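You operate a simulated robot arm through the tools that you are given. There is no shell and no other tool. Be economical: measure what you need, move in short steps, check, and stop when the job is done.

You run a simulated robot arm. Do the job below in one go: nothing can be reset, and whatever is moved stays where it is left.

JOB
Wax the strip along the pull-out board's edge with the pad.
Fine: stand the yellow block on the board to load from; block and pad go back on the counter; the board ends pushed in. Where these are worked on the way, their far stop is far enough and under half their travel is too little: pull-out board. A coat counts when it lies all over at full strength: go over it till it gets no stronger.

Only the result counts: the job must be done as asked and must still hold three seconds after the hand-in. Knocking over, shifting, dropping, spilling or breaking anything else fails it.

ROBOT AND FRAMES
A 7-joint arm with a two-finger parallel gripper on a trunk, on a base that drives. Base frame: it is fixed to the floor where the robot stands at the start and does not move with it; the origin is under the middle of the robot, x ahead of it, y to its left, z up. Units: m, rad, N and s.
With the tool pointing down near the work surface it reaches from about 0.36 to 0.76 m from the robot's upright axis, wherever it stands. Its first joint turns from -2.496 to 2.496 rad. Places, roughly: block [0.5, 1.5, 1]; pull-out board [0.7, 0.1, 0.7]; top of the pull-out board [0.7, 0.1, 0.7]. Payload 3 kg.
The TCP is the grasp point between the finger pads, 0.03 m short of the fingertips. In the tool frame z runs along the fingers and y along their closing line. Largest opening 0.094 m; finger width 0.028, thickness 0.01; the body of the gripper, 0.05 by 0.096 m, starts 0.055 m behind the TCP.
Orientation is told as [roll, pitch, yaw] about the base's x, y, z axes, in that order, counted from this pose: with the fingers straight down and closing along the base's y, the tool's x points along the base's -x, its y along +y and its z along -z.

CONTROLS
- The arm moves only by the tool servo_tool. Its argument "series" is a list of rows, each a list of 7 numbers: the shift along the tool's x, y, z in m, then the turn, a rotation vector about the tool's x, y, z in rad, then the finger opening in m, from 0 to 0.094. In form: [[tx, ty, tz, ax, ay, az, claw], ...]. A call has 1 to 10 rows; each row shifts and turns the commanded pose from where the row before left it, along the tool's axes as they then stand. Each row takes 0.2 s and may step no farther than 0.05 m and 0.15 rad from the row before; otherwise, or with a gripper value out of range, the whole call is refused. Where a pose cannot be reached the arm comes as near as it can. A force on the tool above 90 N (or 10 N above the force at the start of the call, whichever is more), or a blocked arm, ends the call early, and 0.2 s more pass. The fingers move at their own pace (about 0.045 m/s each) and stop on an object; they squeeze with about 34 N. The grip force told is the motor's: it shows also when the fingers shut on nothing. Time passes only in rows, and 0.2 s behind the last, so rows that do not move let the fingers close. It gives the time, the measured TCP pose, the force on the tool (base axes), the opening and the grip force at its end, in the units of the frame above (readings bear some noise), with the torque about the TCP (base axes, N m) and any sound that the robot's microphone picked up, and new pictures: "views" is both (left out), scene, wrist or none.
- Cameras (640 x 400 px; columns grow to the right, rows downward): "scene" is now at [0.0401, 0.1476, 1.8379]; the picture's right is [0.03, -1.00, 0.00], its down [-0.86, -0.03, -0.51] and it looks along [0.51, 0.01, -0.86] (base axes); focal length 285 px, centre (320, 200). "wrist" rides on the gripper at [0.076, 0.014, -0.102] in the tool frame; the picture's right is [-0.18, 0.98, 0.00], its down [-0.75, -0.14, -0.64] and it looks along [-0.63, -0.12, 0.77] (tool axes); focal length 243 px, centre (320, 200). There is no depth. A picture from a camera that has moved, and an enlarged one, comes with that camera's place and axes in the base frame and with its lens.
- slide_trunk(by): slides the trunk up (or, below 0, down) by that many m; the arm and the scene camera ride with it, the base frame stays. It gives what a move gives, with no picture.
- roll_base(legs): drives the robot by 1 to 6 legs, each [ahead, left, turn to the left] in m, m and rad, along the robot's own axes; the way and the turn of a leg run together, so that a leg with both is an arc; at most 1.5 m and 3.142 rad a leg. The arm and the cameras ride along, it lands a little off, and it stops where it bumps. It gives what a move gives, and a new picture of the scene camera.
- aim_head(pan, tilt): turns the head with the scene camera to pan (to the left, within 2.496 rad either way) and tilt (down, from -0.506 to 1.204), counted from straight ahead of the robot. It gives what a move gives, and a new picture of the scene camera.
- close_up(camera, box): a new picture of the part [left, top, right, bottom] of that camera's present view, enlarged. No time passes.
- hand_in(): hands the job in; it is judged then, once.

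Go step by step. Nothing tells you exact positions but the pictures and the camera data: compare them with the known pose of the tool, close in by small moves and look again before you grip or let go. The budget is 120 turns and 260 pictures, counting those below and the enlarged ones. Unless the task says otherwise, let go and move clear before handing in, and close with one line.

The tools are called after "Call:" as name(argument=value, ...) on one line, values as JSON. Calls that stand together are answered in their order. servo_tool: Moves the arm, as the interface text tells. Its arguments: {"type":"object","properties":{"series":{"type":"array","items":{"type":"array","items":{"type":"number"}}},"views":{"type":"string","enum":["both","scene","wrist","none"]}},"required":["series"]} The other tools are called the same way: slide_trunk (by) slides the trunk up or down; roll_base (legs) drives the base; aim_head (pan, tilt) turns the head that bears the scene camera; close_up (camera, box) takes an enlarged picture of a part of a camera's view; hand_in () hands the job in.

At the start:

```text
time: 0.0
position: [0.2827, 0.4944, 1.4118]
tcp_rot: [0.001, 0.0, -0.001]
force: [-0.6, -0.4, -0.6]
moment: [0.02, -0.03, -0.01]
opening: 0.0941
gripper_force: 0.0
trunk travel left (down, up): [-0.3, 0.09]
robot x, y, heading: [0.0037, 0.0011, 0.001]
head pan, tilt: [0.031, 1.038]
```

scene: 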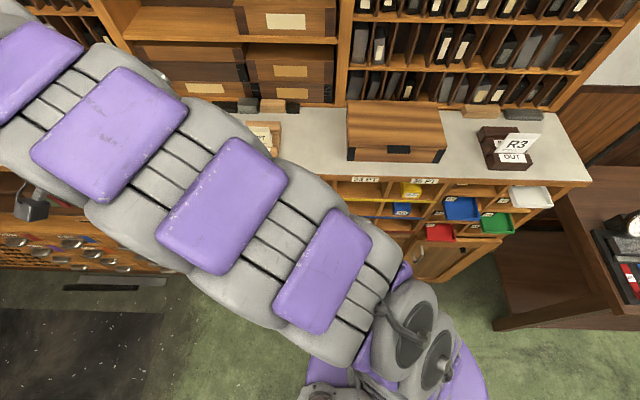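
wrist: 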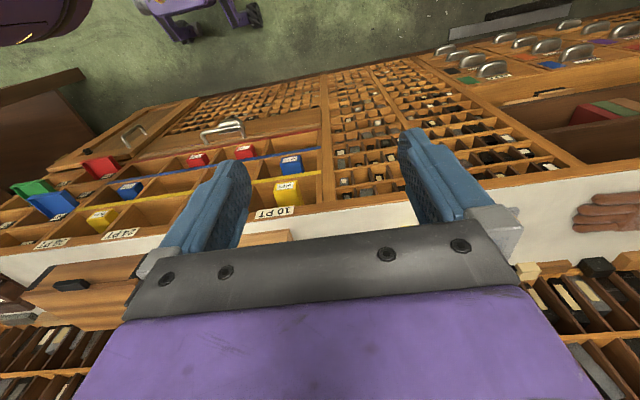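

The arm hides most of the scene view, so I look around first with the head.

Call:
aim_head(pan=1.0, tilt=0.7)

Call:
aim_head(pan=0.0, tilt=0.75)

Call:
aim_head(pan=-0.8, tilt=0.8)

```text
time: 1.2
position: [0.282, 0.4917, 1.4119]
tcp_rot: [0.001, -0.001, -0.001]
force: [0.2, 0.4, -0.3]
moment: [-0.02, 0.0, -0.01]
opening: 0.094
gripper_force: 0.2
trunk travel left (down, up): [-0.3, 0.09]
robot x, y, heading: [-0.0037, -0.0003, 0.006]
head pan, tilt: [1.0, 0.7]
camera scene: at [0.0187, 0.2184, 1.8635], right [0.84, -0.54, 0.0], down [-0.35, -0.54, -0.76], along [0.41, 0.64, -0.65], focal length 285 px, centre (320, 200)
```

scene: 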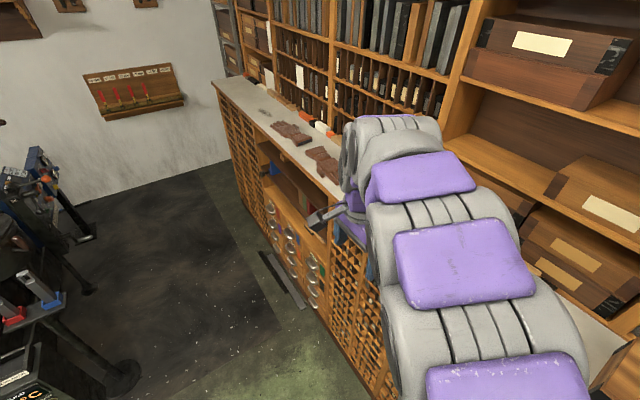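

```text
time: 2.5
position: [0.2829, 0.4915, 1.4131]
tcp_rot: [0.002, -0.001, 0.0]
force: [0.3, 0.3, -0.1]
moment: [0.01, 0.0, -0.01]
opening: 0.0939
gripper_force: 0.0
trunk travel left (down, up): [-0.3, 0.09]
robot x, y, heading: [0.0008, -0.0014, -0.003]
head pan, tilt: [0.0, 0.75]
camera scene: at [0.0557, 0.1469, 1.8595], right [0.0, -1.0, 0.0], down [-0.68, 0.0, -0.73], along [0.73, 0.0, -0.68], focal length 285 px, centre (320, 200)
```

scene: 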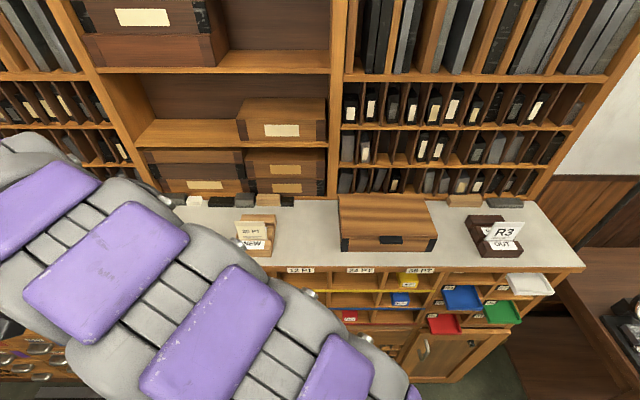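

```text
time: 3.6
position: [0.2819, 0.4914, 1.4124]
tcp_rot: [0.002, -0.001, -0.001]
force: [0.2, 0.1, 0.1]
moment: [0.02, -0.04, 0.02]
opening: 0.0941
gripper_force: 0.0
trunk travel left (down, up): [-0.3, 0.09]
robot x, y, heading: [0.0033, -0.0011, 0.002]
head pan, tilt: [-0.799, 0.799]
camera scene: at [0.0291, 0.089, 1.8557], right [-0.72, -0.7, 0.0], down [-0.5, 0.51, -0.7], along [0.49, -0.5, -0.72], focal length 285 px, centre (320, 200)
```

scene: 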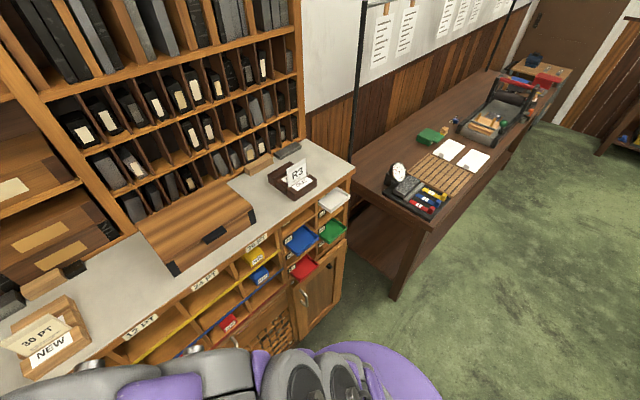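

The board must be under the cubbies. I enlarge the wrist view and the left counter.

Call:
close_up(camera="wrist", box=[40, 60, 360, 260])

Call:
aim_head(pan=1.3, tilt=0.75)

```text
2.00 times, centred on (200, 160) of wrist
camera zoom: at [0.2064, 0.5053, 1.5161], right [0.18, 0.98, 0.0], down [0.75, -0.14, 0.64], along [0.63, -0.12, -0.77], focal length 485 px, centre (560, 280)
```

zoom: 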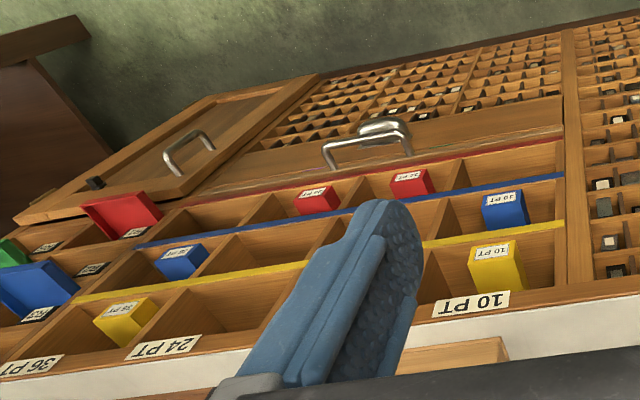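

```text
time: 5.7
position: [0.2824, 0.4918, 1.4125]
tcp_rot: [0.003, 0.001, 0.0]
force: [0.4, 0.0, 0.7]
moment: [-0.02, -0.02, -0.02]
opening: 0.0939
gripper_force: 0.1
trunk travel left (down, up): [-0.3, 0.09]
robot x, y, heading: [-0.0019, 0.0029, -0.001]
head pan, tilt: [1.3, 0.75]
camera scene: at [-0.005, 0.2268, 1.8593], right [0.96, -0.27, 0.0], down [-0.18, -0.66, -0.73], along [0.2, 0.7, -0.68], focal length 285 px, centre (320, 200)
```

scene: 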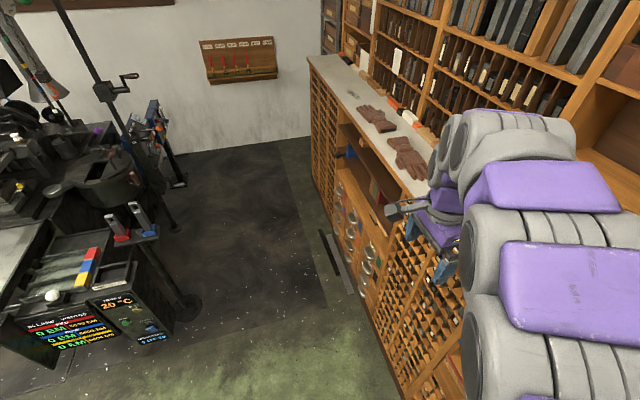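

The pull-out board with its handle is just under the cubbies, near (0.51, 0.10, 0.70). The block and pad should be on the left part of the counter, so I drive left to see them.

Call:
roll_base(legs=[[0, 1.1, 0]])

Call:
aim_head(pan=0.9, tilt=0.8)

Call:
aim_head(pan=-0.9, tilt=0.8)

```text
time: 11.3
position: [0.275, 1.5924, 1.415]
tcp_rot: [0.005, 0.003, 0.006]
force: [0.4, 0.3, 0.7]
moment: [-0.06, 0.01, 0.02]
opening: 0.0941
gripper_force: 0.1
trunk travel left (down, up): [-0.3, 0.09]
robot x, y, heading: [-0.0035, 1.1078, 0.007]
head pan, tilt: [1.3, 0.75]
camera scene: at [-0.0096, 1.3223, 1.8608], right [0.97, -0.26, 0.0], down [-0.18, -0.66, -0.73], along [0.19, 0.71, -0.68], focal length 285 px, centre (320, 200)
```

scene: 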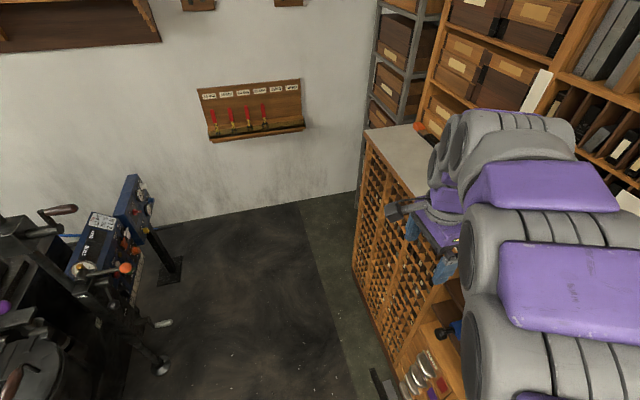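

```text
time: 12.2
position: [0.276, 1.5928, 1.4149]
tcp_rot: [0.004, 0.002, 0.005]
force: [-0.6, 1.7, -0.1]
moment: [-0.03, 0.02, 0.02]
opening: 0.0941
gripper_force: 0.0
trunk travel left (down, up): [-0.3, 0.09]
robot x, y, heading: [0.0003, 1.1083, 0.004]
head pan, tilt: [0.901, 0.799]
camera scene: at [0.0183, 1.3092, 1.8562], right [0.79, -0.62, 0.0], down [-0.44, -0.56, -0.7], along [0.43, 0.55, -0.72], focal length 285 px, centre (320, 200)
```

scene: 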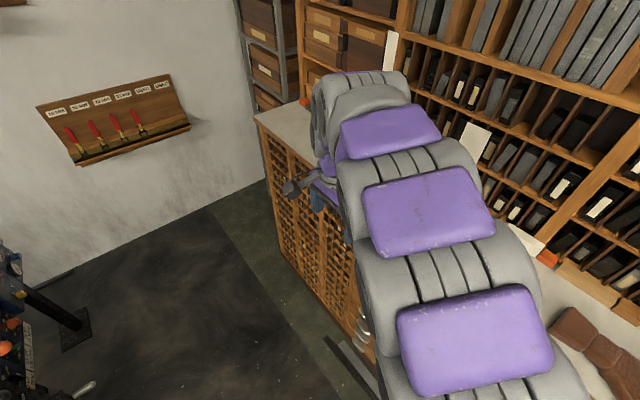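

```text
time: 14.0
position: [0.2751, 1.5974, 1.414]
tcp_rot: [0.003, 0.002, 0.006]
force: [-0.1, -1.2, 0.5]
moment: [-0.06, 0.01, 0.02]
opening: 0.0941
gripper_force: 0.2
trunk travel left (down, up): [-0.3, 0.09]
robot x, y, heading: [-0.0053, 1.1105, 0.008]
head pan, tilt: [-0.901, 0.799]
camera scene: at [0.0192, 1.1878, 1.8559], right [-0.78, -0.63, 0.0], down [-0.45, 0.56, -0.7], along [0.44, -0.54, -0.72], focal length 285 px, centre (320, 200)
```

scene: 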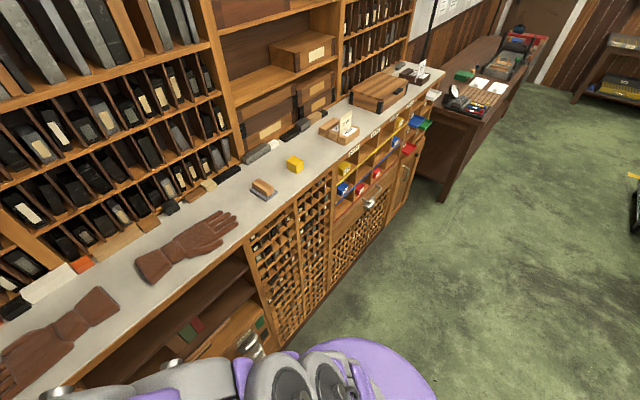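

I see a yellow block near (0.78, 0.44) and a brush-like pad next to it, but the hint says the block is near y=1.5. I'll close in on these and look toward y=1.5 too.

Call:
close_up(camera="scene", box=[220, 80, 460, 230])

Call:
roll_base(legs=[[0, -0.9, 0]])

Call:
aim_head(pan=0.0, tilt=0.85)

Call:
close_up(camera="wrist", box=[0, 0, 640, 400])

```text
2.67 times, centred on (340, 155) of scene
camera zoom: at [0.0192, 1.1878, 1.8559], right [-0.78, -0.63, 0.0], down [-0.45, 0.56, -0.7], along [0.44, -0.54, -0.72], focal length 759 px, centre (267, 320)
```

zoom: 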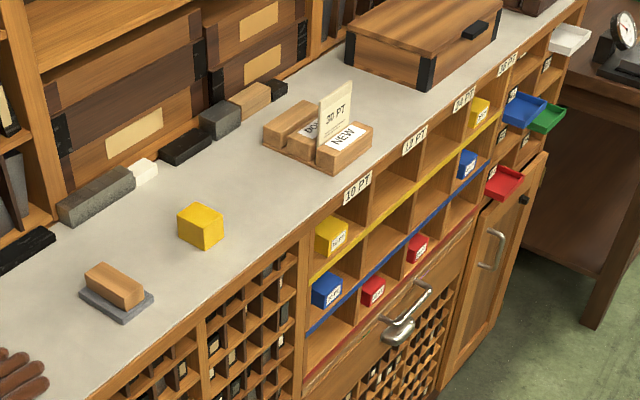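

```text
time: 18.7
position: [0.2788, 0.7341, 1.4072]
tcp_rot: [-0.009, 0.001, 0.019]
force: [-0.6, 0.4, -1.1]
moment: [0.0, -0.01, -0.05]
opening: 0.0939
gripper_force: 0.1
trunk travel left (down, up): [-0.3, 0.09]
robot x, y, heading: [0.0067, 0.2258, 0.022]
head pan, tilt: [-0.901, 0.799]
camera scene: at [0.0294, 0.3247, 1.8549], right [-0.77, -0.64, 0.01], down [-0.46, 0.54, -0.7], along [0.44, -0.55, -0.71], focal length 285 px, centre (320, 200)
```

scene: 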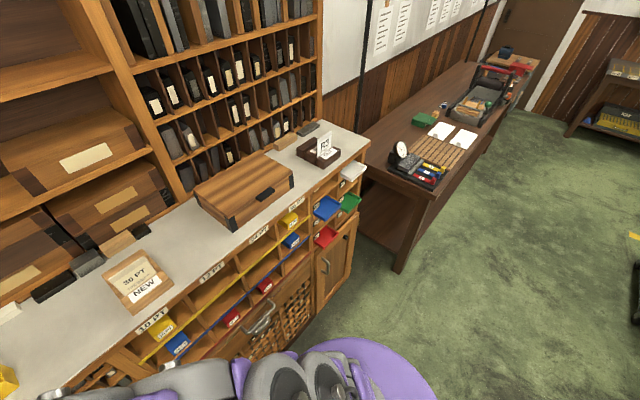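

```text
time: 19.9
position: [0.2794, 0.7098, 1.4176]
tcp_rot: [0.01, 0.0, 0.021]
force: [-0.4, 0.6, 1.7]
moment: [0.02, 0.01, -0.01]
opening: 0.094
gripper_force: 0.1
trunk travel left (down, up): [-0.3, 0.09]
robot x, y, heading: [0.0055, 0.2251, 0.022]
head pan, tilt: [0.0, 0.85]
camera scene: at [0.056, 0.3681, 1.8518], right [0.02, -1.0, 0.0], down [-0.75, -0.02, -0.66], along [0.66, 0.01, -0.75], focal length 285 px, centre (320, 200)
```

scene: 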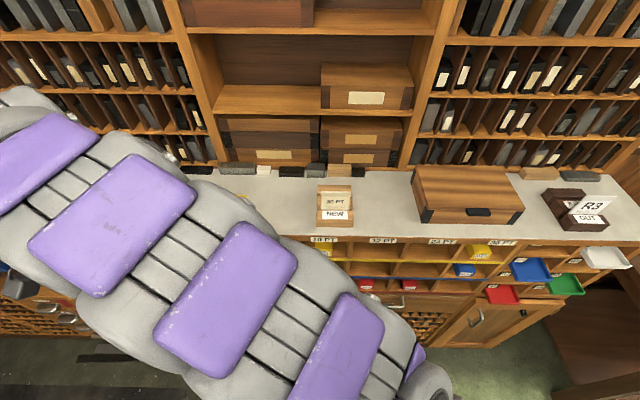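

```text
1.00 times, centred on (320, 200) of wrist (not enlarged: the box is as wide or as high as the picture)
camera zoom: at [0.2033, 0.7211, 1.5202], right [0.16, 0.99, 0.01], down [0.76, -0.13, 0.64], along [0.63, -0.1, -0.77], focal length 243 px, centre (320, 200)
```

zoom: 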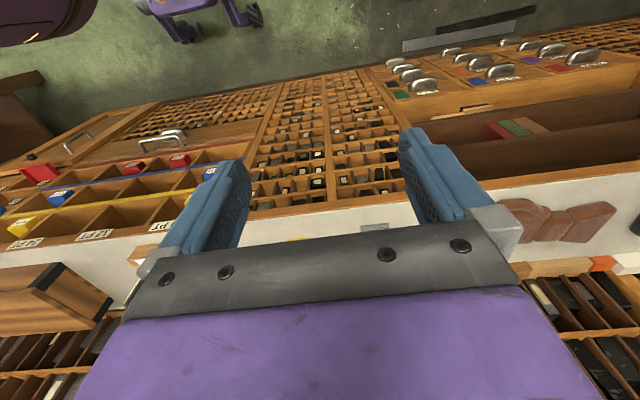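

The yellow cube and pad stand on the counter right above the small cases, near y≈0.45–0.65. Before handling the board I check the room behind the robot.

Call:
aim_head(pan=2.45, tilt=0.7)

Call:
aim_head(pan=-2.4, tilt=0.7)

```text
time: 22.1
position: [0.2802, 0.726, 1.411]
tcp_rot: [-0.002, 0.003, 0.022]
force: [0.1, -0.4, -1.5]
moment: [0.01, 0.0, 0.02]
opening: 0.0941
gripper_force: 0.0
trunk travel left (down, up): [-0.3, 0.09]
robot x, y, heading: [0.0115, 0.2246, 0.021]
head pan, tilt: [2.45, 0.7]
camera scene: at [-0.0884, 0.4292, 1.8633], right [0.62, 0.78, -0.01], down [0.5, -0.4, -0.76], along [-0.6, 0.47, -0.65], focal length 285 px, centre (320, 200)
```

scene: 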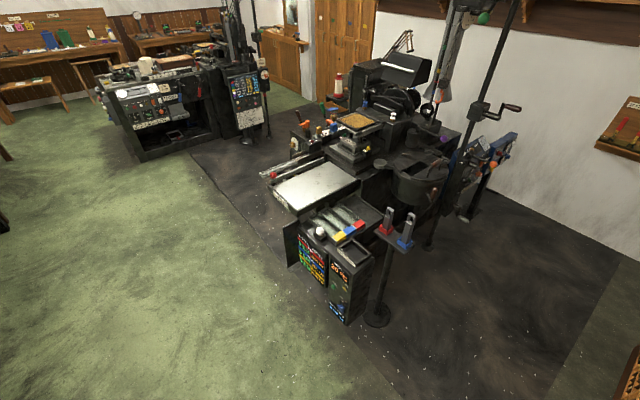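

```text
time: 25.9
position: [0.2808, 0.7189, 1.4127]
tcp_rot: [0.002, 0.001, 0.022]
force: [0.2, 0.5, -0.2]
moment: [0.0, 0.03, -0.04]
opening: 0.0938
gripper_force: 0.1
trunk travel left (down, up): [-0.3, 0.09]
robot x, y, heading: [0.0096, 0.2258, 0.025]
head pan, tilt: [-2.4, 0.7]
camera scene: at [-0.0834, 0.3123, 1.8641], right [-0.69, 0.72, 0.0], down [0.46, 0.44, -0.77], along [-0.55, -0.53, -0.64], focal length 285 px, centre (320, 200)
```

scene: 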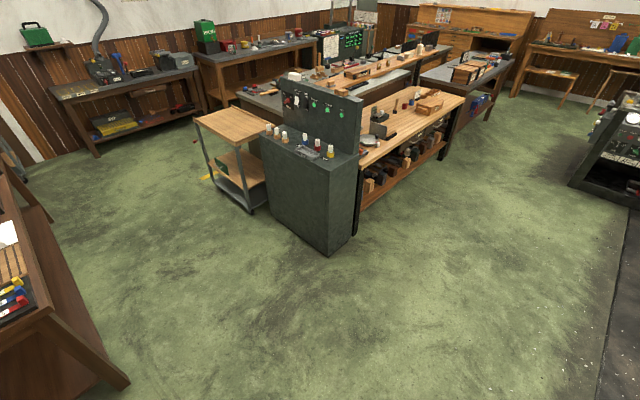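

Plenty of room behind. I back off and align with the board, then bring the arm toward it.

Call:
roll_base(legs=[[-0.4, -0.1, -0.02]])

Call:
slide_trunk(by=-0.3)

Call:
aim_head(pan=0.0, tilt=0.75)

```text
time: 28.5
position: [-0.1175, 0.607, 1.4141]
tcp_rot: [0.0, 0.002, -0.001]
force: [-1.4, 0.7, 1.0]
moment: [0.0, -0.03, 0.01]
opening: 0.094
gripper_force: 0.1
trunk travel left (down, up): [-0.3, 0.09]
robot x, y, heading: [-0.402, 0.1174, 0.004]
head pan, tilt: [-2.4, 0.7]
camera scene: at [-0.489, 0.2078, 1.8642], right [-0.68, 0.74, 0.0], down [0.47, 0.43, -0.77], along [-0.56, -0.52, -0.64], focal length 285 px, centre (320, 200)
```

scene: 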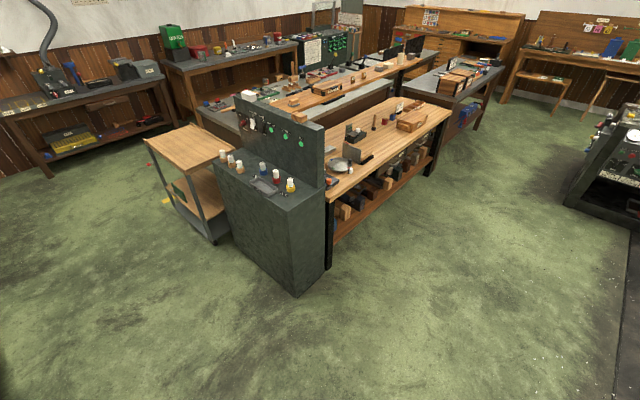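

```text
time: 31.5
position: [-0.118, 0.6039, 1.115]
tcp_rot: [0.004, 0.002, 0.001]
force: [1.1, -1.0, 0.1]
moment: [0.0, 0.0, 0.03]
opening: 0.0938
gripper_force: 0.1
trunk travel left (down, up): [0.0, 0.39]
robot x, y, heading: [-0.4, 0.1203, 0.002]
head pan, tilt: [-2.4, 0.7]
```

```text
time: 33.7
position: [-0.1179, 0.6061, 1.1143]
tcp_rot: [0.004, 0.0, 0.001]
force: [0.0, -0.3, -0.3]
moment: [0.0, 0.01, 0.01]
opening: 0.094
gripper_force: 0.1
trunk travel left (down, up): [0.0, 0.39]
robot x, y, heading: [-0.3983, 0.1244, 0.002]
head pan, tilt: [0.0, 0.75]
camera scene: at [-0.3433, 0.2658, 1.5595], right [0.0, -1.0, 0.0], down [-0.68, 0.0, -0.73], along [0.73, 0.0, -0.68], focal length 285 px, centre (320, 200)
```

scene: 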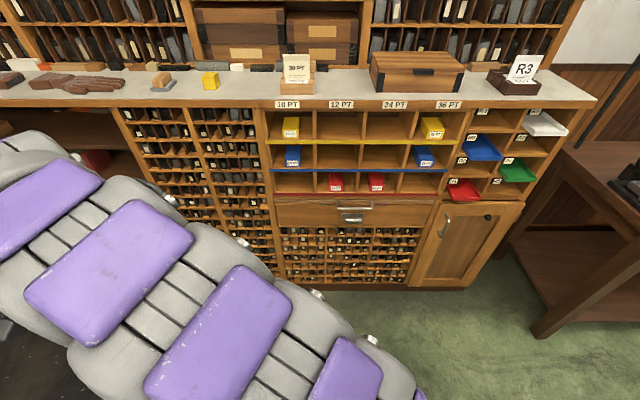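

Now the front is clear to see. I enlarge the board front and the counter.

Call:
close_up(camera="scene", box=[260, 165, 440, 277])

Call:
close_up(camera="scene", box=[0, 40, 320, 240])

```text
3.56 times, centred on (350, 221) of scene
camera zoom: at [-0.3433, 0.2658, 1.5595], right [0.0, -1.0, 0.0], down [-0.68, 0.0, -0.73], along [0.73, 0.0, -0.68], focal length 1012 px, centre (213, 125)
```

zoom: 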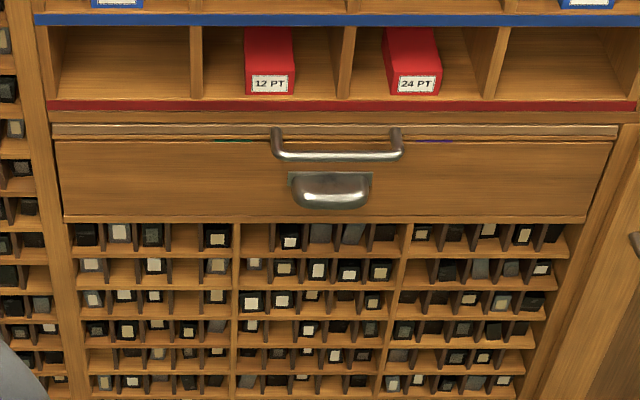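

```text
2.00 times, centred on (160, 140) of scene
camera zoom: at [-0.3433, 0.2658, 1.5595], right [0.0, -1.0, 0.0], down [-0.68, 0.0, -0.73], along [0.73, 0.0, -0.68], focal length 569 px, centre (640, 320)
```

zoom: 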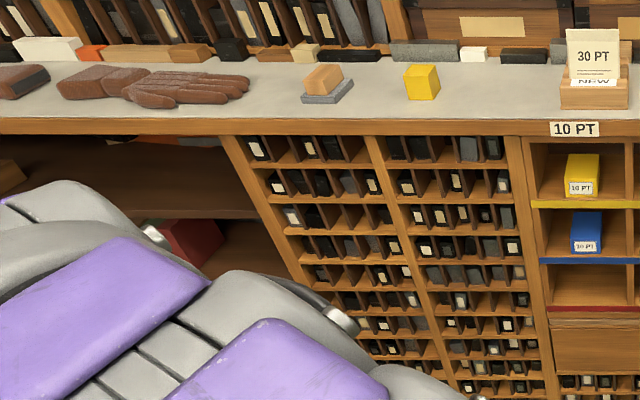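

Triangulating: yellow block is about (0.60, 0.62, 1.20), so the counter top is at ~1.18. The bail handle is about (0.488, 0.122, 0.745). I swing the arm to the front and pitch the tool to point forward.

Call:
servo_tool(series=[[-0.02, -0.046, 0, 0, 0, 0, 0.094], [-0.02, -0.046, 0, 0, 0, 0, 0.094], [-0.02, -0.046, 0, 0, 0, 0, 0.094], [-0.02, -0.046, 0, 0, 0, 0, 0.094], [-0.02, -0.046, 0, 0, 0, 0, 0.094], [-0.02, -0.046, 0, 0, 0, 0, 0.094], [-0.02, -0.046, 0, 0, 0, 0, 0.094], [-0.02, -0.046, 0, 0, 0, 0, 0.094], [-0.02, -0.046, 0, 0, 0, 0, 0.094], [-0.02, -0.046, 0, 0, 0, 0, 0.094]], views="none")

Call:
servo_tool(series=[[0, 0, 0.02, 0, -0.15, 0, 0.06], [0, 0, 0.02, 0, -0.15, 0, 0.06], [0, 0, 0.02, 0, -0.15, 0, 0.06], [0, 0, 0.02, 0, -0.15, 0, 0.06], [0, 0, 0.01, 0, -0.15, 0, 0.06], [0, 0, 0, 0, -0.15, 0, 0.06], [0, 0, 0, 0, -0.15, 0, 0.06], [0, 0, 0, 0, -0.15, 0, 0.06], [0, 0, 0, 0, -0.15, 0, 0.06], [0, 0, 0, 0, -0.15, 0, 0.06]], views="both")

```text
refused: row 1 steps farther than a row can; nothing moved
```

```text
time: 34.9
position: [-0.0668, 0.5956, 1.0514]
tcp_rot: [0.2, -0.341, -0.289]
force: [-0.2, 1.5, 0.6]
moment: [0.01, -0.01, 0.01]
opening: 0.0597
gripper_force: 0.0
trunk travel left (down, up): [0.0, 0.39]
robot x, y, heading: [-0.3995, 0.12, -0.0]
head pan, tilt: [0.0, 0.75]
stopped in row 5: the arm was blocked; the commanded pose is now the measured one
camera scene: at [-0.343, 0.2652, 1.5596], right [0.0, -1.0, 0.0], down [-0.68, 0.0, -0.73], along [0.73, 0.0, -0.68], focal length 285 px, centre (320, 200)
camera wrist: at [-0.1689, 0.6186, 1.1242], right [0.37, 0.89, 0.25], down [0.41, -0.4, 0.82], along [0.83, -0.2, -0.52], focal length 243 px, centre (320, 200)
```

scene: 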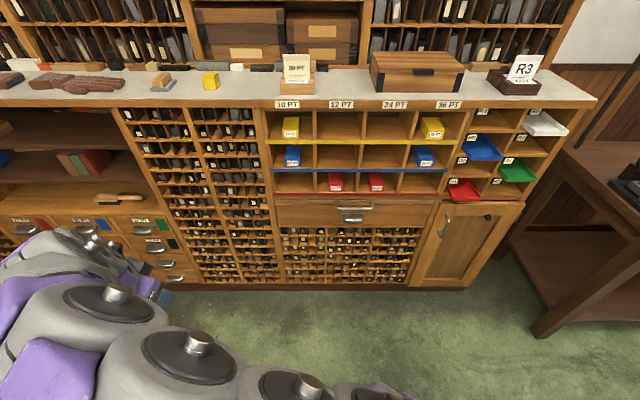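
wrist: 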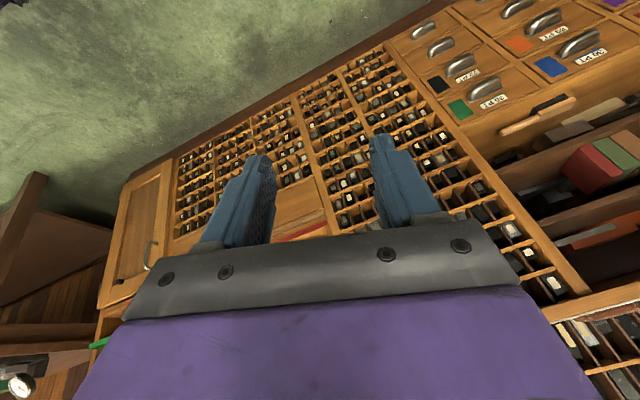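

The arm was blocked partway through (pose limit over at the left). I first move the hand to straight ahead of the robot.

Call:
servo_tool(series=[[-0.03, -0.0385, 0.003, 0, 0, 0, 0.06], [-0.03, -0.0385, 0.003, 0, 0, 0, 0.06], [-0.03, -0.0385, 0.003, 0, 0, 0, 0.06], [-0.03, -0.0385, 0.003, 0, 0, 0, 0.06], [-0.03, -0.0385, 0.003, 0, 0, 0, 0.06], [-0.03, -0.0385, 0.003, 0, 0, 0, 0.06], [-0.03, -0.0385, 0.003, 0, 0, 0, 0.06], [-0.03, -0.0385, 0.003, 0, 0, 0, 0.06], [-0.03, -0.0385, 0.003, 0, 0, 0, 0.06], [-0.03, -0.0385, 0.003, 0, 0, 0, 0.06]], views="scene")

```text
time: 37.0
position: [0.1372, 0.1524, 1.0563]
tcp_rot: [0.211, -0.351, -0.278]
force: [-0.4, 0.2, -0.4]
moment: [0.0, 0.02, 0.03]
opening: 0.0603
gripper_force: 0.0
trunk travel left (down, up): [0.0, 0.39]
robot x, y, heading: [-0.397, 0.1216, 0.001]
head pan, tilt: [0.0, 0.75]
camera scene: at [-0.3417, 0.2588, 1.5601], right [0.0, -1.0, 0.0], down [-0.68, 0.0, -0.73], along [0.73, 0.0, -0.68], focal length 285 px, centre (320, 200)
```

scene: 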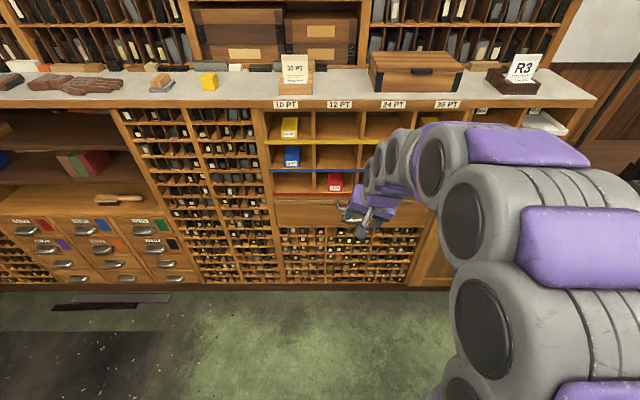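

The arm is now in front. I turn the tool so that the fingers point forward and close vertically.

Call:
servo_tool(series=[[0, 0, 0, -0.0772, -0.07, 0.0901, 0.06], [0, 0, 0, -0.0772, -0.07, 0.0901, 0.06], [0, 0, 0, -0.0772, -0.07, 0.0901, 0.06], [0, 0, 0, -0.0772, -0.07, 0.0901, 0.06], [0, 0, 0, -0.0772, -0.07, 0.0901, 0.06], [0, 0, 0, -0.0772, -0.07, 0.0901, 0.06], [0, 0, 0, -0.0772, -0.07, 0.0901, 0.06], [0, 0, 0, -0.0772, -0.07, 0.0901, 0.06], [0, 0, 0, -0.0772, -0.07, 0.0901, 0.06], [0, 0, 0, -0.0772, -0.07, 0.0901, 0.06]], views="none")

Call:
servo_tool(series=[[0, 0, 0, -0.0772, -0.07, 0.0901, 0.06], [0, 0, 0, -0.0772, -0.07, 0.0901, 0.06]], views="scene")

```text
time: 39.2
position: [0.185, 0.1773, 1.129]
tcp_rot: [1.296, -0.252, -1.357]
force: [0.4, 0.5, -0.3]
moment: [0.04, -0.01, -0.01]
opening: 0.0601
gripper_force: 0.1
out of reach, approached as far as the arm can: row 6, 7, 8, 9, 10
trunk travel left (down, up): [0.0, 0.39]
robot x, y, heading: [-0.4016, 0.1218, -0.001]
head pan, tilt: [0.0, 0.75]
```

```text
time: 39.9
position: [0.2069, 0.17, 1.1547]
tcp_rot: [1.486, -0.096, -1.531]
force: [-0.4, 0.3, 0.2]
moment: [0.01, 0.0, -0.01]
opening: 0.0598
gripper_force: 0.0
out of reach, approached as far as the arm can: row 1, 2
trunk travel left (down, up): [0.0, 0.39]
robot x, y, heading: [-0.4004, 0.1184, -0.005]
head pan, tilt: [0.0, 0.75]
camera scene: at [-0.3443, 0.2653, 1.5597], right [0.0, -1.0, 0.0], down [-0.68, 0.0, -0.73], along [0.73, 0.0, -0.68], focal length 285 px, centre (320, 200)
```

scene: 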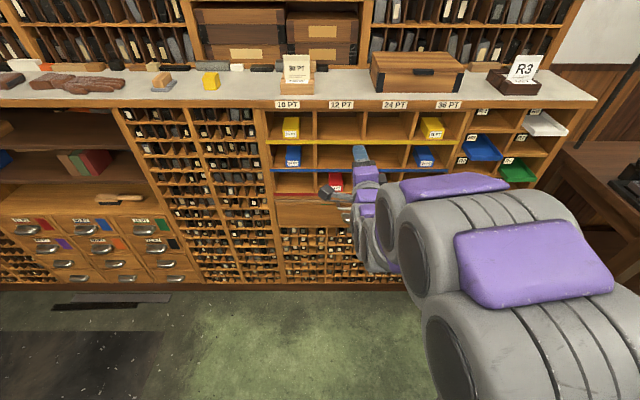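

Nearly there. I lower the hand to the handle height and move forward.

Call:
servo_tool(series=[[-0.004, -0.039, 0.02, 0, 0, 0, 0.06], [-0.004, -0.039, 0.02, 0, 0, 0, 0.06], [-0.004, -0.039, 0.02, 0, 0, 0, 0.06], [-0.004, -0.039, 0.02, 0, 0, 0, 0.06], [-0.004, -0.039, 0.02, 0, 0, 0, 0.06], [-0.004, -0.039, 0.02, 0, 0, 0, 0.06], [-0.004, -0.039, 0.02, 0, 0, 0, 0.06], [-0.004, -0.039, 0.02, 0, 0, 0, 0.06]], views="both")

```text
time: 41.6
position: [0.3409, 0.1065, 0.8324]
tcp_rot: [1.481, -0.096, -1.53]
force: [0.2, 0.5, 0.0]
moment: [-0.03, 0.03, 0.02]
opening: 0.0603
gripper_force: 0.0
trunk travel left (down, up): [0.0, 0.39]
robot x, y, heading: [-0.3964, 0.1184, -0.003]
head pan, tilt: [0.0, 0.75]
camera scene: at [-0.3401, 0.2616, 1.5598], right [0.0, -1.0, 0.0], down [-0.68, 0.0, -0.73], along [0.73, 0.0, -0.68], focal length 285 px, centre (320, 200)
camera wrist: at [0.2384, 0.1812, 0.8485], right [0.09, -0.09, 0.99], down [-0.62, -0.78, -0.01], along [0.78, -0.62, -0.12], focal length 243 px, centre (320, 200)
```

scene: 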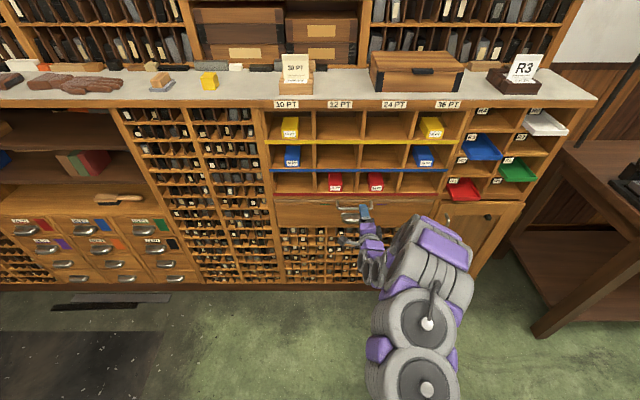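
wrist: 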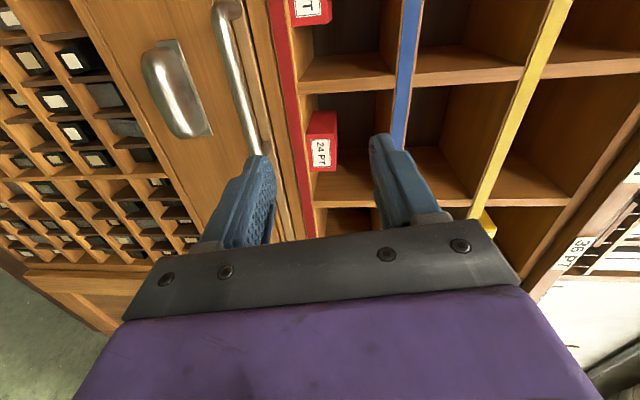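

The bar is confirmed near z=0.744. I straighten the tool, lower to that height, staying ahead of the bar.

Call:
servo_tool(series=[[0, 0, 0, -0.089, -0.032, 0.097, 0.06], [0.003, -0.022, 0.015, 0, 0, 0, 0.06], [0.003, -0.022, 0.015, 0, 0, 0, 0.06], [0.003, -0.022, 0.015, 0, 0, 0, 0.06], [0.003, -0.022, 0.015, 0, 0, 0, 0.06]], views="both")

```text
time: 42.9
position: [0.4021, 0.12, 0.744]
tcp_rot: [1.572, 0.0, -1.567]
force: [-0.4, 0.1, -0.2]
moment: [-0.01, 0.03, 0.0]
opening: 0.0598
gripper_force: 0.1
trunk travel left (down, up): [0.0, 0.39]
robot x, y, heading: [-0.3977, 0.1187, -0.0]
head pan, tilt: [0.0, 0.75]
camera scene: at [-0.3399, 0.2619, 1.5597], right [0.0, -1.0, 0.0], down [-0.68, 0.0, -0.73], along [0.73, 0.0, -0.68], focal length 285 px, centre (320, 200)
camera wrist: at [0.2998, 0.1956, 0.7586], right [0.0, -0.18, 0.98], down [-0.64, -0.76, -0.14], along [0.77, -0.63, -0.12], focal length 243 px, centre (320, 200)
```

scene: 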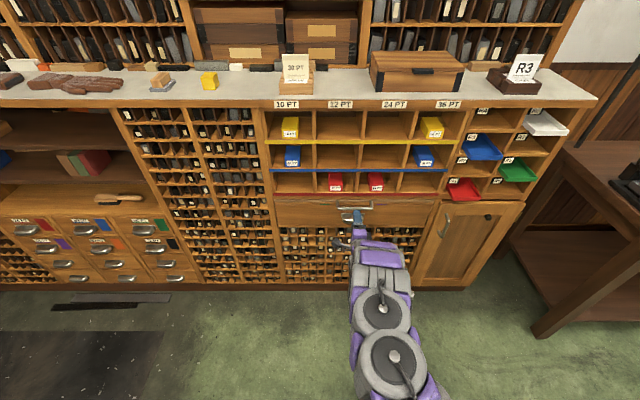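
wrist: 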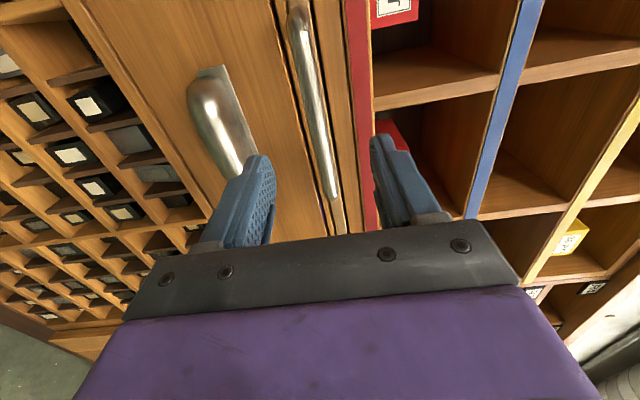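

The bar triangulates to (0.490, z 0.7435). I advance onto it and close.

Call:
servo_tool(series=[[0, 0, 0.025, 0, 0, 0, 0.06], [0, 0, 0.025, 0, 0, 0, 0.06], [0, 0, 0.028, 0, 0, 0, 0.06]], views="wrist")

Call:
servo_tool(series=[[0, 0, 0, 0, 0, 0, 0.0], [0, 0, 0, 0, 0, 0, 0.0], [0, 0, 0, 0, 0, 0, 0.0], [0, 0, 0, 0, 0, 0, 0.0]], views="wrist")

```text
time: 43.6
position: [0.4805, 0.1215, 0.7435]
tcp_rot: [1.571, 0.002, -1.568]
force: [0.3, -0.5, -1.2]
moment: [0.01, 0.02, 0.01]
opening: 0.0599
gripper_force: 0.0
trunk travel left (down, up): [0.0, 0.39]
robot x, y, heading: [-0.4018, 0.1208, -0.001]
head pan, tilt: [0.0, 0.75]
camera wrist: at [0.3778, 0.1961, 0.7585], right [0.0, -0.18, 0.98], down [-0.64, -0.76, -0.14], along [0.77, -0.63, -0.12], focal length 243 px, centre (320, 200)
```

wrist: 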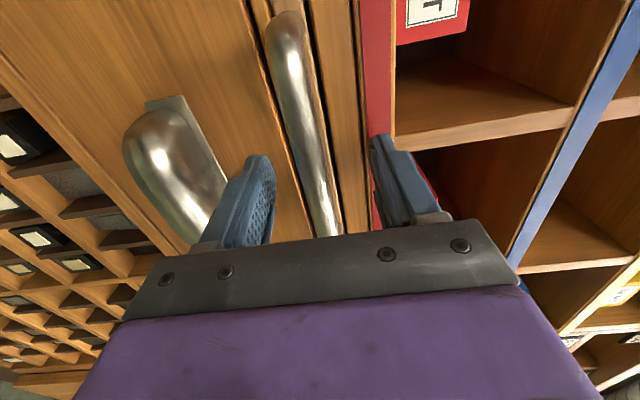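

```text
time: 44.6
position: [0.4798, 0.121, 0.7416]
tcp_rot: [1.57, 0.001, -1.566]
force: [0.4, -0.7, -9.9]
moment: [0.1, 0.05, -0.16]
opening: 0.0183
gripper_force: 42.1
trunk travel left (down, up): [0.0, 0.39]
robot x, y, heading: [-0.398, 0.1226, -0.001]
head pan, tilt: [0.0, 0.75]
camera wrist: at [0.3776, 0.1952, 0.7572], right [0.0, -0.18, 0.98], down [-0.64, -0.76, -0.14], along [0.77, -0.63, -0.12], focal length 243 px, centre (320, 200)
```

wrist: 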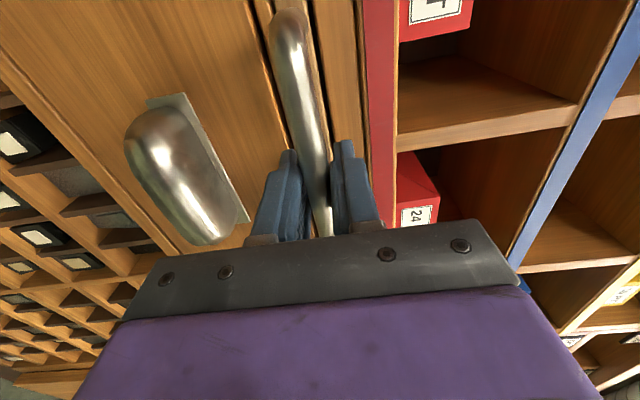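

The bar is gripped. I pull the board straight out.

Call:
servo_tool(series=[[0, 0, -0.02, 0, 0, 0, 0], [0, 0, -0.03, 0, 0, 0, 0], [0, 0, -0.03, 0, 0, 0, 0], [0, 0, -0.03, 0, 0, 0, 0], [0, 0, -0.03, 0, 0, 0, 0], [0, 0, -0.03, 0, 0, 0, 0]], views="scene")

```text
time: 46.0
position: [0.3111, 0.1206, 0.7419]
tcp_rot: [1.569, -0.001, -1.567]
force: [-2.7, 3.7, -20.6]
moment: [0.13, 0.19, 0.69]
opening: 0.0183
gripper_force: 44.7
trunk travel left (down, up): [0.0, 0.39]
robot x, y, heading: [-0.3984, 0.1194, -0.0]
head pan, tilt: [0.0, 0.75]
camera scene: at [-0.337, 0.2625, 1.5594], right [0.0, -1.0, 0.0], down [-0.69, 0.0, -0.73], along [0.73, 0.0, -0.69], focal length 285 px, centre (320, 200)
```

scene: 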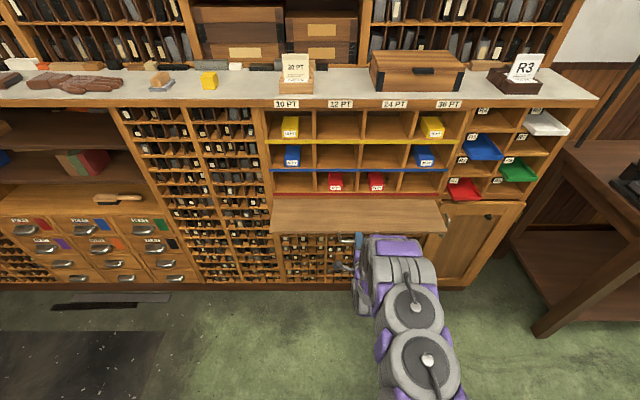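

The board slides out well; I keep pulling toward its stop.

Call:
servo_tool(series=[[0, -0.001, -0.03, 0, 0, 0, 0], [0, 0, -0.03, 0, 0, 0, 0], [0, 0, -0.03, 0, 0, 0, 0], [0, 0, -0.03, 0, 0, 0, 0], [0, 0, -0.03, 0, 0, 0, 0]], views="scene")

```text
time: 47.2
position: [0.1621, 0.1184, 0.742]
tcp_rot: [1.573, -0.004, -1.57]
force: [37.9, 7.7, -14.1]
moment: [0.22, 0.17, 0.05]
opening: 0.0138
gripper_force: 45.7
trunk travel left (down, up): [0.0, 0.39]
robot x, y, heading: [-0.3981, 0.1217, -0.001]
head pan, tilt: [0.0, 0.75]
camera scene: at [-0.3332, 0.2635, 1.5593], right [0.0, -1.0, 0.0], down [-0.69, 0.0, -0.73], along [0.73, 0.0, -0.69], focal length 285 px, centre (320, 200)
```

scene: 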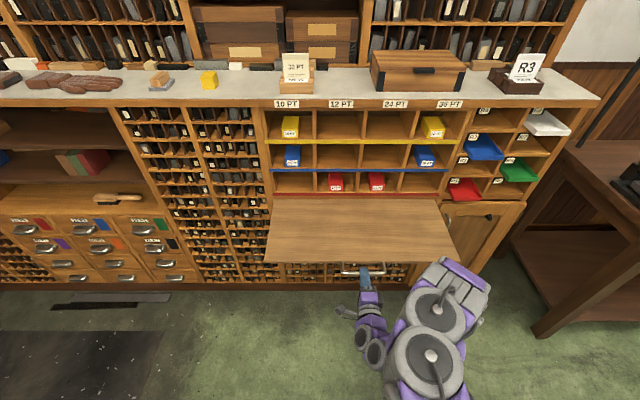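

Resistance of 38 N and the grip slipping a little shows the stop is reached (~0.3 m). I let go, back off, and look at the board.

Call:
servo_tool(series=[[0, 0, 0.005, 0, 0, 0, 0.05], [0, 0, 0, 0, 0, 0, 0.05], [0, 0, 0, 0, 0, 0, 0.05], [0, 0, -0.04, 0, 0, 0, 0.05], [0, 0, -0.04, 0, 0, 0, 0.05]], views="both")

Call:
close_up(camera="scene", box=[250, 180, 474, 320])

```text
time: 48.5
position: [0.0846, 0.1176, 0.7416]
tcp_rot: [1.574, 0.001, -1.566]
force: [-0.2, -0.1, -0.6]
moment: [0.01, 0.0, -0.03]
opening: 0.0499
gripper_force: 0.0
trunk travel left (down, up): [0.0, 0.39]
robot x, y, heading: [-0.4009, 0.12, -0.002]
head pan, tilt: [0.0, 0.75]
camera scene: at [-0.3422, 0.2569, 1.5602], right [0.0, -1.0, 0.0], down [-0.68, 0.0, -0.73], along [0.73, 0.0, -0.68], focal length 285 px, centre (320, 200)
camera wrist: at [-0.0177, 0.1925, 0.7563], right [0.0, -0.19, 0.98], down [-0.64, -0.76, -0.14], along [0.77, -0.63, -0.12], focal length 243 px, centre (320, 200)
```

scene: 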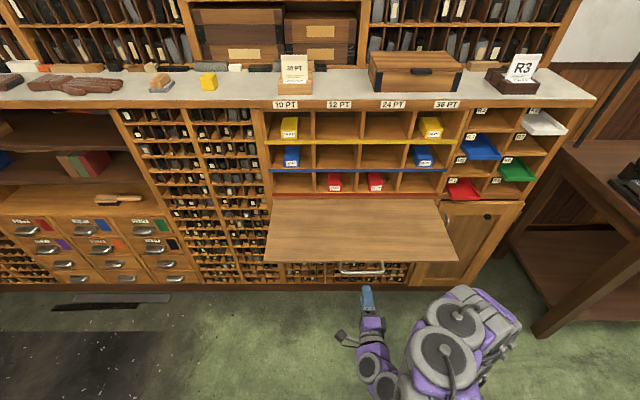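
wrist: 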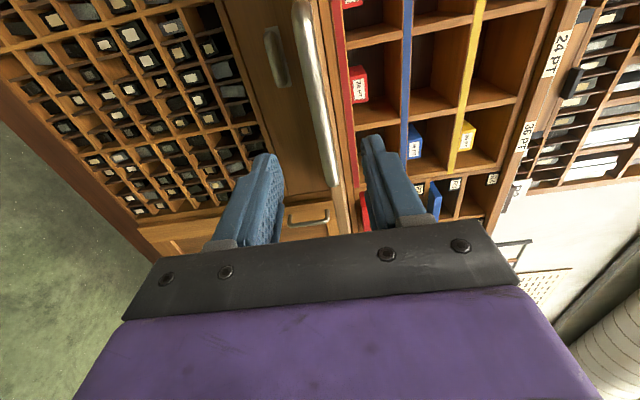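

```text
2.86 times, centred on (362, 250) of scene
camera zoom: at [-0.3422, 0.2569, 1.5602], right [0.0, -1.0, 0.0], down [-0.68, 0.0, -0.73], along [0.73, 0.0, -0.68], focal length 813 px, centre (200, 57)
```

zoom: 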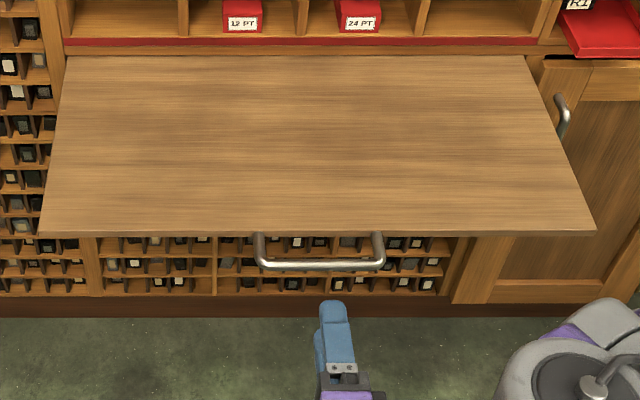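

The board is fully out: top spans x≈0.22–0.52, y≈−0.21…0.45; the strip would run along its front edge. Now I raise the trunk and turn the tool down to fetch the block.

Call:
slide_trunk(by=0.3)

Call:
servo_tool(series=[[0, 0.03, -0.02, 0, 0, 0, 0.09], [0, 0.03, -0.02, 0, 0, 0, 0.09], [0, 0.03, 0, 0.0806, 0.0806, -0.0806, 0.09], [0, 0, 0, 0.0806, 0.0806, -0.0806, 0.09], [0, 0, 0, 0.0806, 0.0806, -0.0806, 0.09], [0, 0, 0, 0.0806, 0.0806, -0.0806, 0.09], [0, 0, 0, 0.0806, 0.0806, -0.0806, 0.09], [0, 0, 0, 0.0806, 0.0806, -0.0806, 0.09], [0, 0, 0, 0.0806, 0.0806, -0.0806, 0.09], [0, 0, 0, 0.0806, 0.0806, -0.0806, 0.09]], views="none")

Call:
servo_tool(series=[[0, 0, 0, 0.0806, 0.0806, -0.0806, 0.09], [0, 0, 0, 0.0806, 0.0806, -0.0806, 0.09], [0, 0, 0, 0.0806, 0.0806, -0.0806, 0.09], [0, 0, 0, 0.0806, 0.0806, -0.0806, 0.09], [0, 0, 0, 0.0806, 0.0806, -0.0806, 0.09], [0, 0, 0, 0.0806, 0.0806, -0.0806, 0.09], [0, 0, 0, 0.0806, 0.0806, -0.0806, 0.09]], views="scene")

```text
time: 51.5
position: [0.0852, 0.1196, 1.0408]
tcp_rot: [1.572, 0.0, -1.566]
force: [0.7, 0.2, 0.0]
moment: [-0.01, 0.01, -0.03]
opening: 0.0498
gripper_force: 0.1
trunk travel left (down, up): [-0.3, 0.09]
robot x, y, heading: [-0.4015, 0.1217, 0.002]
head pan, tilt: [0.0, 0.75]
```

```text
time: 53.6
position: [0.0968, 0.0988, 1.0371]
tcp_rot: [0.724, -0.341, -0.722]
force: [0.9, -0.4, -0.3]
moment: [0.01, 0.02, -0.01]
opening: 0.0898
gripper_force: 0.0
out of reach, approached as far as the arm can: row 1, 2, 3, 4, 5, 6
trunk travel left (down, up): [-0.3, 0.09]
robot x, y, heading: [-0.3975, 0.12, -0.005]
head pan, tilt: [0.0, 0.75]
```

```text
time: 55.2
position: [0.0964, 0.1004, 1.0349]
tcp_rot: [-0.001, 0.002, 0.004]
force: [0.3, -0.8, 1.4]
moment: [0.0, 0.0, -0.01]
opening: 0.0901
gripper_force: 0.1
trunk travel left (down, up): [-0.3, 0.09]
robot x, y, heading: [-0.3985, 0.1205, 0.0]
head pan, tilt: [0.0, 0.75]
camera scene: at [-0.3396, 0.2627, 1.8597], right [0.0, -1.0, 0.0], down [-0.68, 0.0, -0.73], along [0.73, 0.0, -0.68], focal length 285 px, centre (320, 200)
```

scene: 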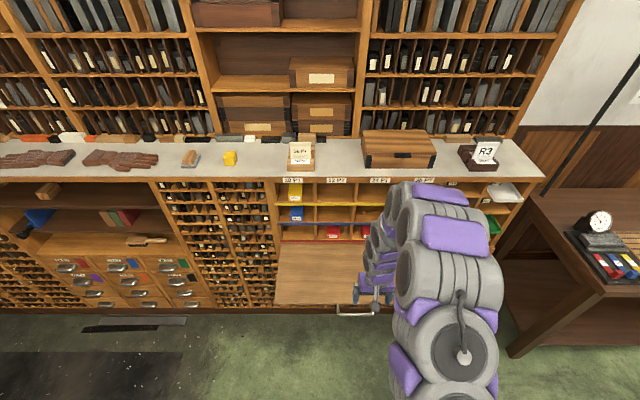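

Let me raise the hand clear, and check the odd tan block on the shelf so I don't mistake the right one.

Call:
close_up(camera="scene", box=[0, 120, 280, 295])

Call:
servo_tool(series=[[0, 0, -0.045, 0, 0, 0, 0.09], [0, 0, -0.045, 0, 0, 0, 0.09], [0, 0, -0.045, 0, 0, 0, 0.09], [0, 0, -0.045, 0, 0, 0, 0.09], [0, 0, -0.045, 0, 0, 0, 0.09], [0, 0, -0.045, 0, 0, 0, 0.09], [0, 0, -0.045, 0, 0, 0, 0.09], [0, 0, -0.045, 0, 0, 0, 0.09]], views="none")

Call:
roll_base(legs=[[0, 0.66, 0], [0.35, 0, 0]])

```text
2.29 times, centred on (140, 208) of scene
camera zoom: at [-0.3396, 0.2627, 1.8597], right [0.0, -1.0, 0.0], down [-0.68, 0.0, -0.73], along [0.73, 0.0, -0.68], focal length 650 px, centre (731, 183)
```

zoom: 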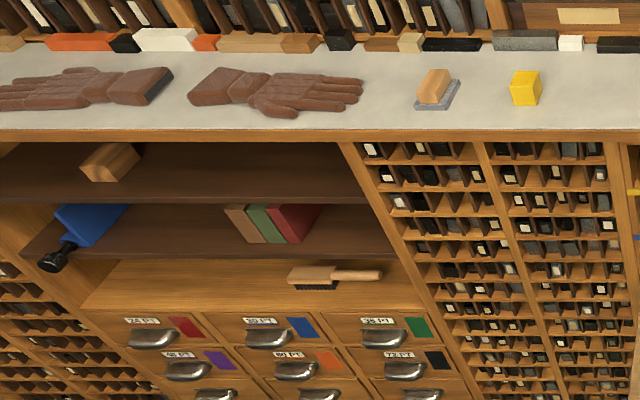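

```text
time: 57.0
position: [0.0942, 0.0998, 1.3958]
tcp_rot: [-0.001, -0.001, 0.005]
force: [-0.4, -0.6, 0.5]
moment: [0.02, -0.01, 0.0]
opening: 0.0901
gripper_force: 0.1
trunk travel left (down, up): [-0.3, 0.09]
robot x, y, heading: [-0.4003, 0.119, 0.001]
head pan, tilt: [0.0, 0.75]
```

```text
time: 62.6
position: [0.4482, 0.7555, 1.395]
tcp_rot: [0.006, 0.0, 0.006]
force: [0.2, -0.9, -0.1]
moment: [0.06, 0.05, -0.02]
opening: 0.0898
gripper_force: 0.0
trunk travel left (down, up): [-0.3, 0.09]
robot x, y, heading: [-0.0482, 0.779, 0.003]
head pan, tilt: [0.0, 0.75]
camera scene: at [0.0097, 0.9138, 1.8605], right [0.0, -1.0, 0.0], down [-0.68, 0.0, -0.73], along [0.73, 0.01, -0.68], focal length 285 px, centre (320, 200)
```

scene: 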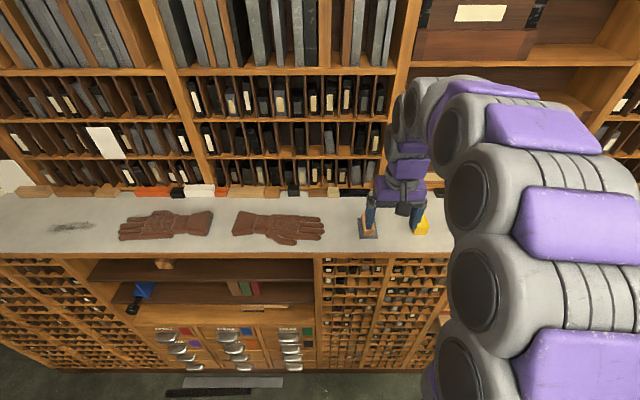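

The tan block on the lower shelf is a different thing; the yellow one on the counter is ours. I move above it.

Call:
servo_tool(series=[[-0.029, -0.027, 0, 0, 0, 0, 0.09], [-0.029, -0.027, 0, 0, 0, 0, 0.09], [-0.029, -0.027, 0.01, 0, 0, 0, 0.09], [-0.029, -0.027, 0.02, 0, 0, 0, 0.09], [-0.029, -0.027, 0.02, 0, 0, 0, 0.09]], views="both")

```text
time: 63.8
position: [0.5928, 0.6272, 1.3449]
tcp_rot: [-0.002, 0.0, 0.006]
force: [0.8, 0.3, 0.3]
moment: [-0.04, 0.05, 0.0]
opening: 0.0899
gripper_force: 0.0
trunk travel left (down, up): [-0.3, 0.09]
robot x, y, heading: [-0.0502, 0.7812, 0.007]
head pan, tilt: [0.0, 0.75]
camera scene: at [0.0139, 0.9226, 1.8598], right [0.0, -1.0, 0.0], down [-0.69, 0.0, -0.73], along [0.73, 0.0, -0.69], focal length 285 px, centre (320, 200)
camera wrist: at [0.5162, 0.6407, 1.4484], right [0.18, 0.98, 0.0], down [0.75, -0.13, 0.64], along [0.63, -0.11, -0.77], focal length 243 px, centre (320, 200)
```

scene: 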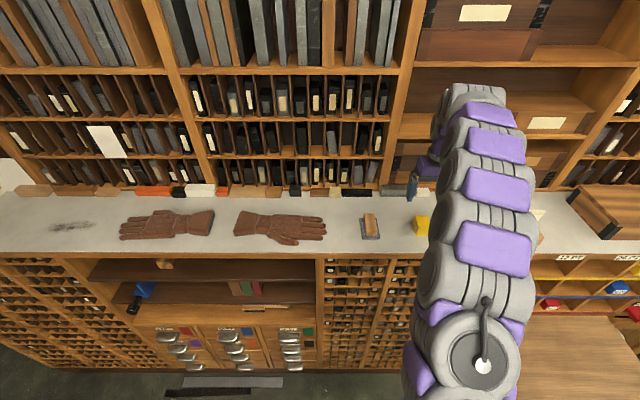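
wrist: 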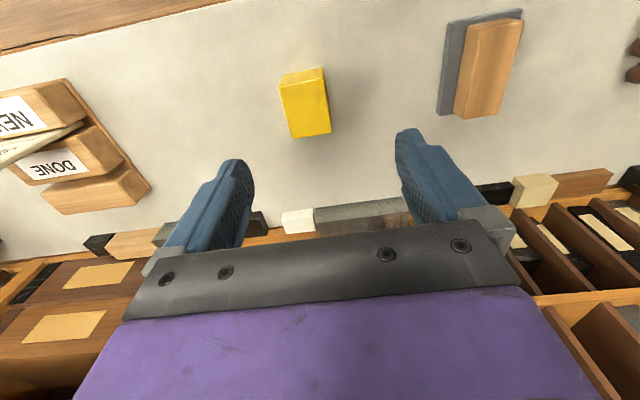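

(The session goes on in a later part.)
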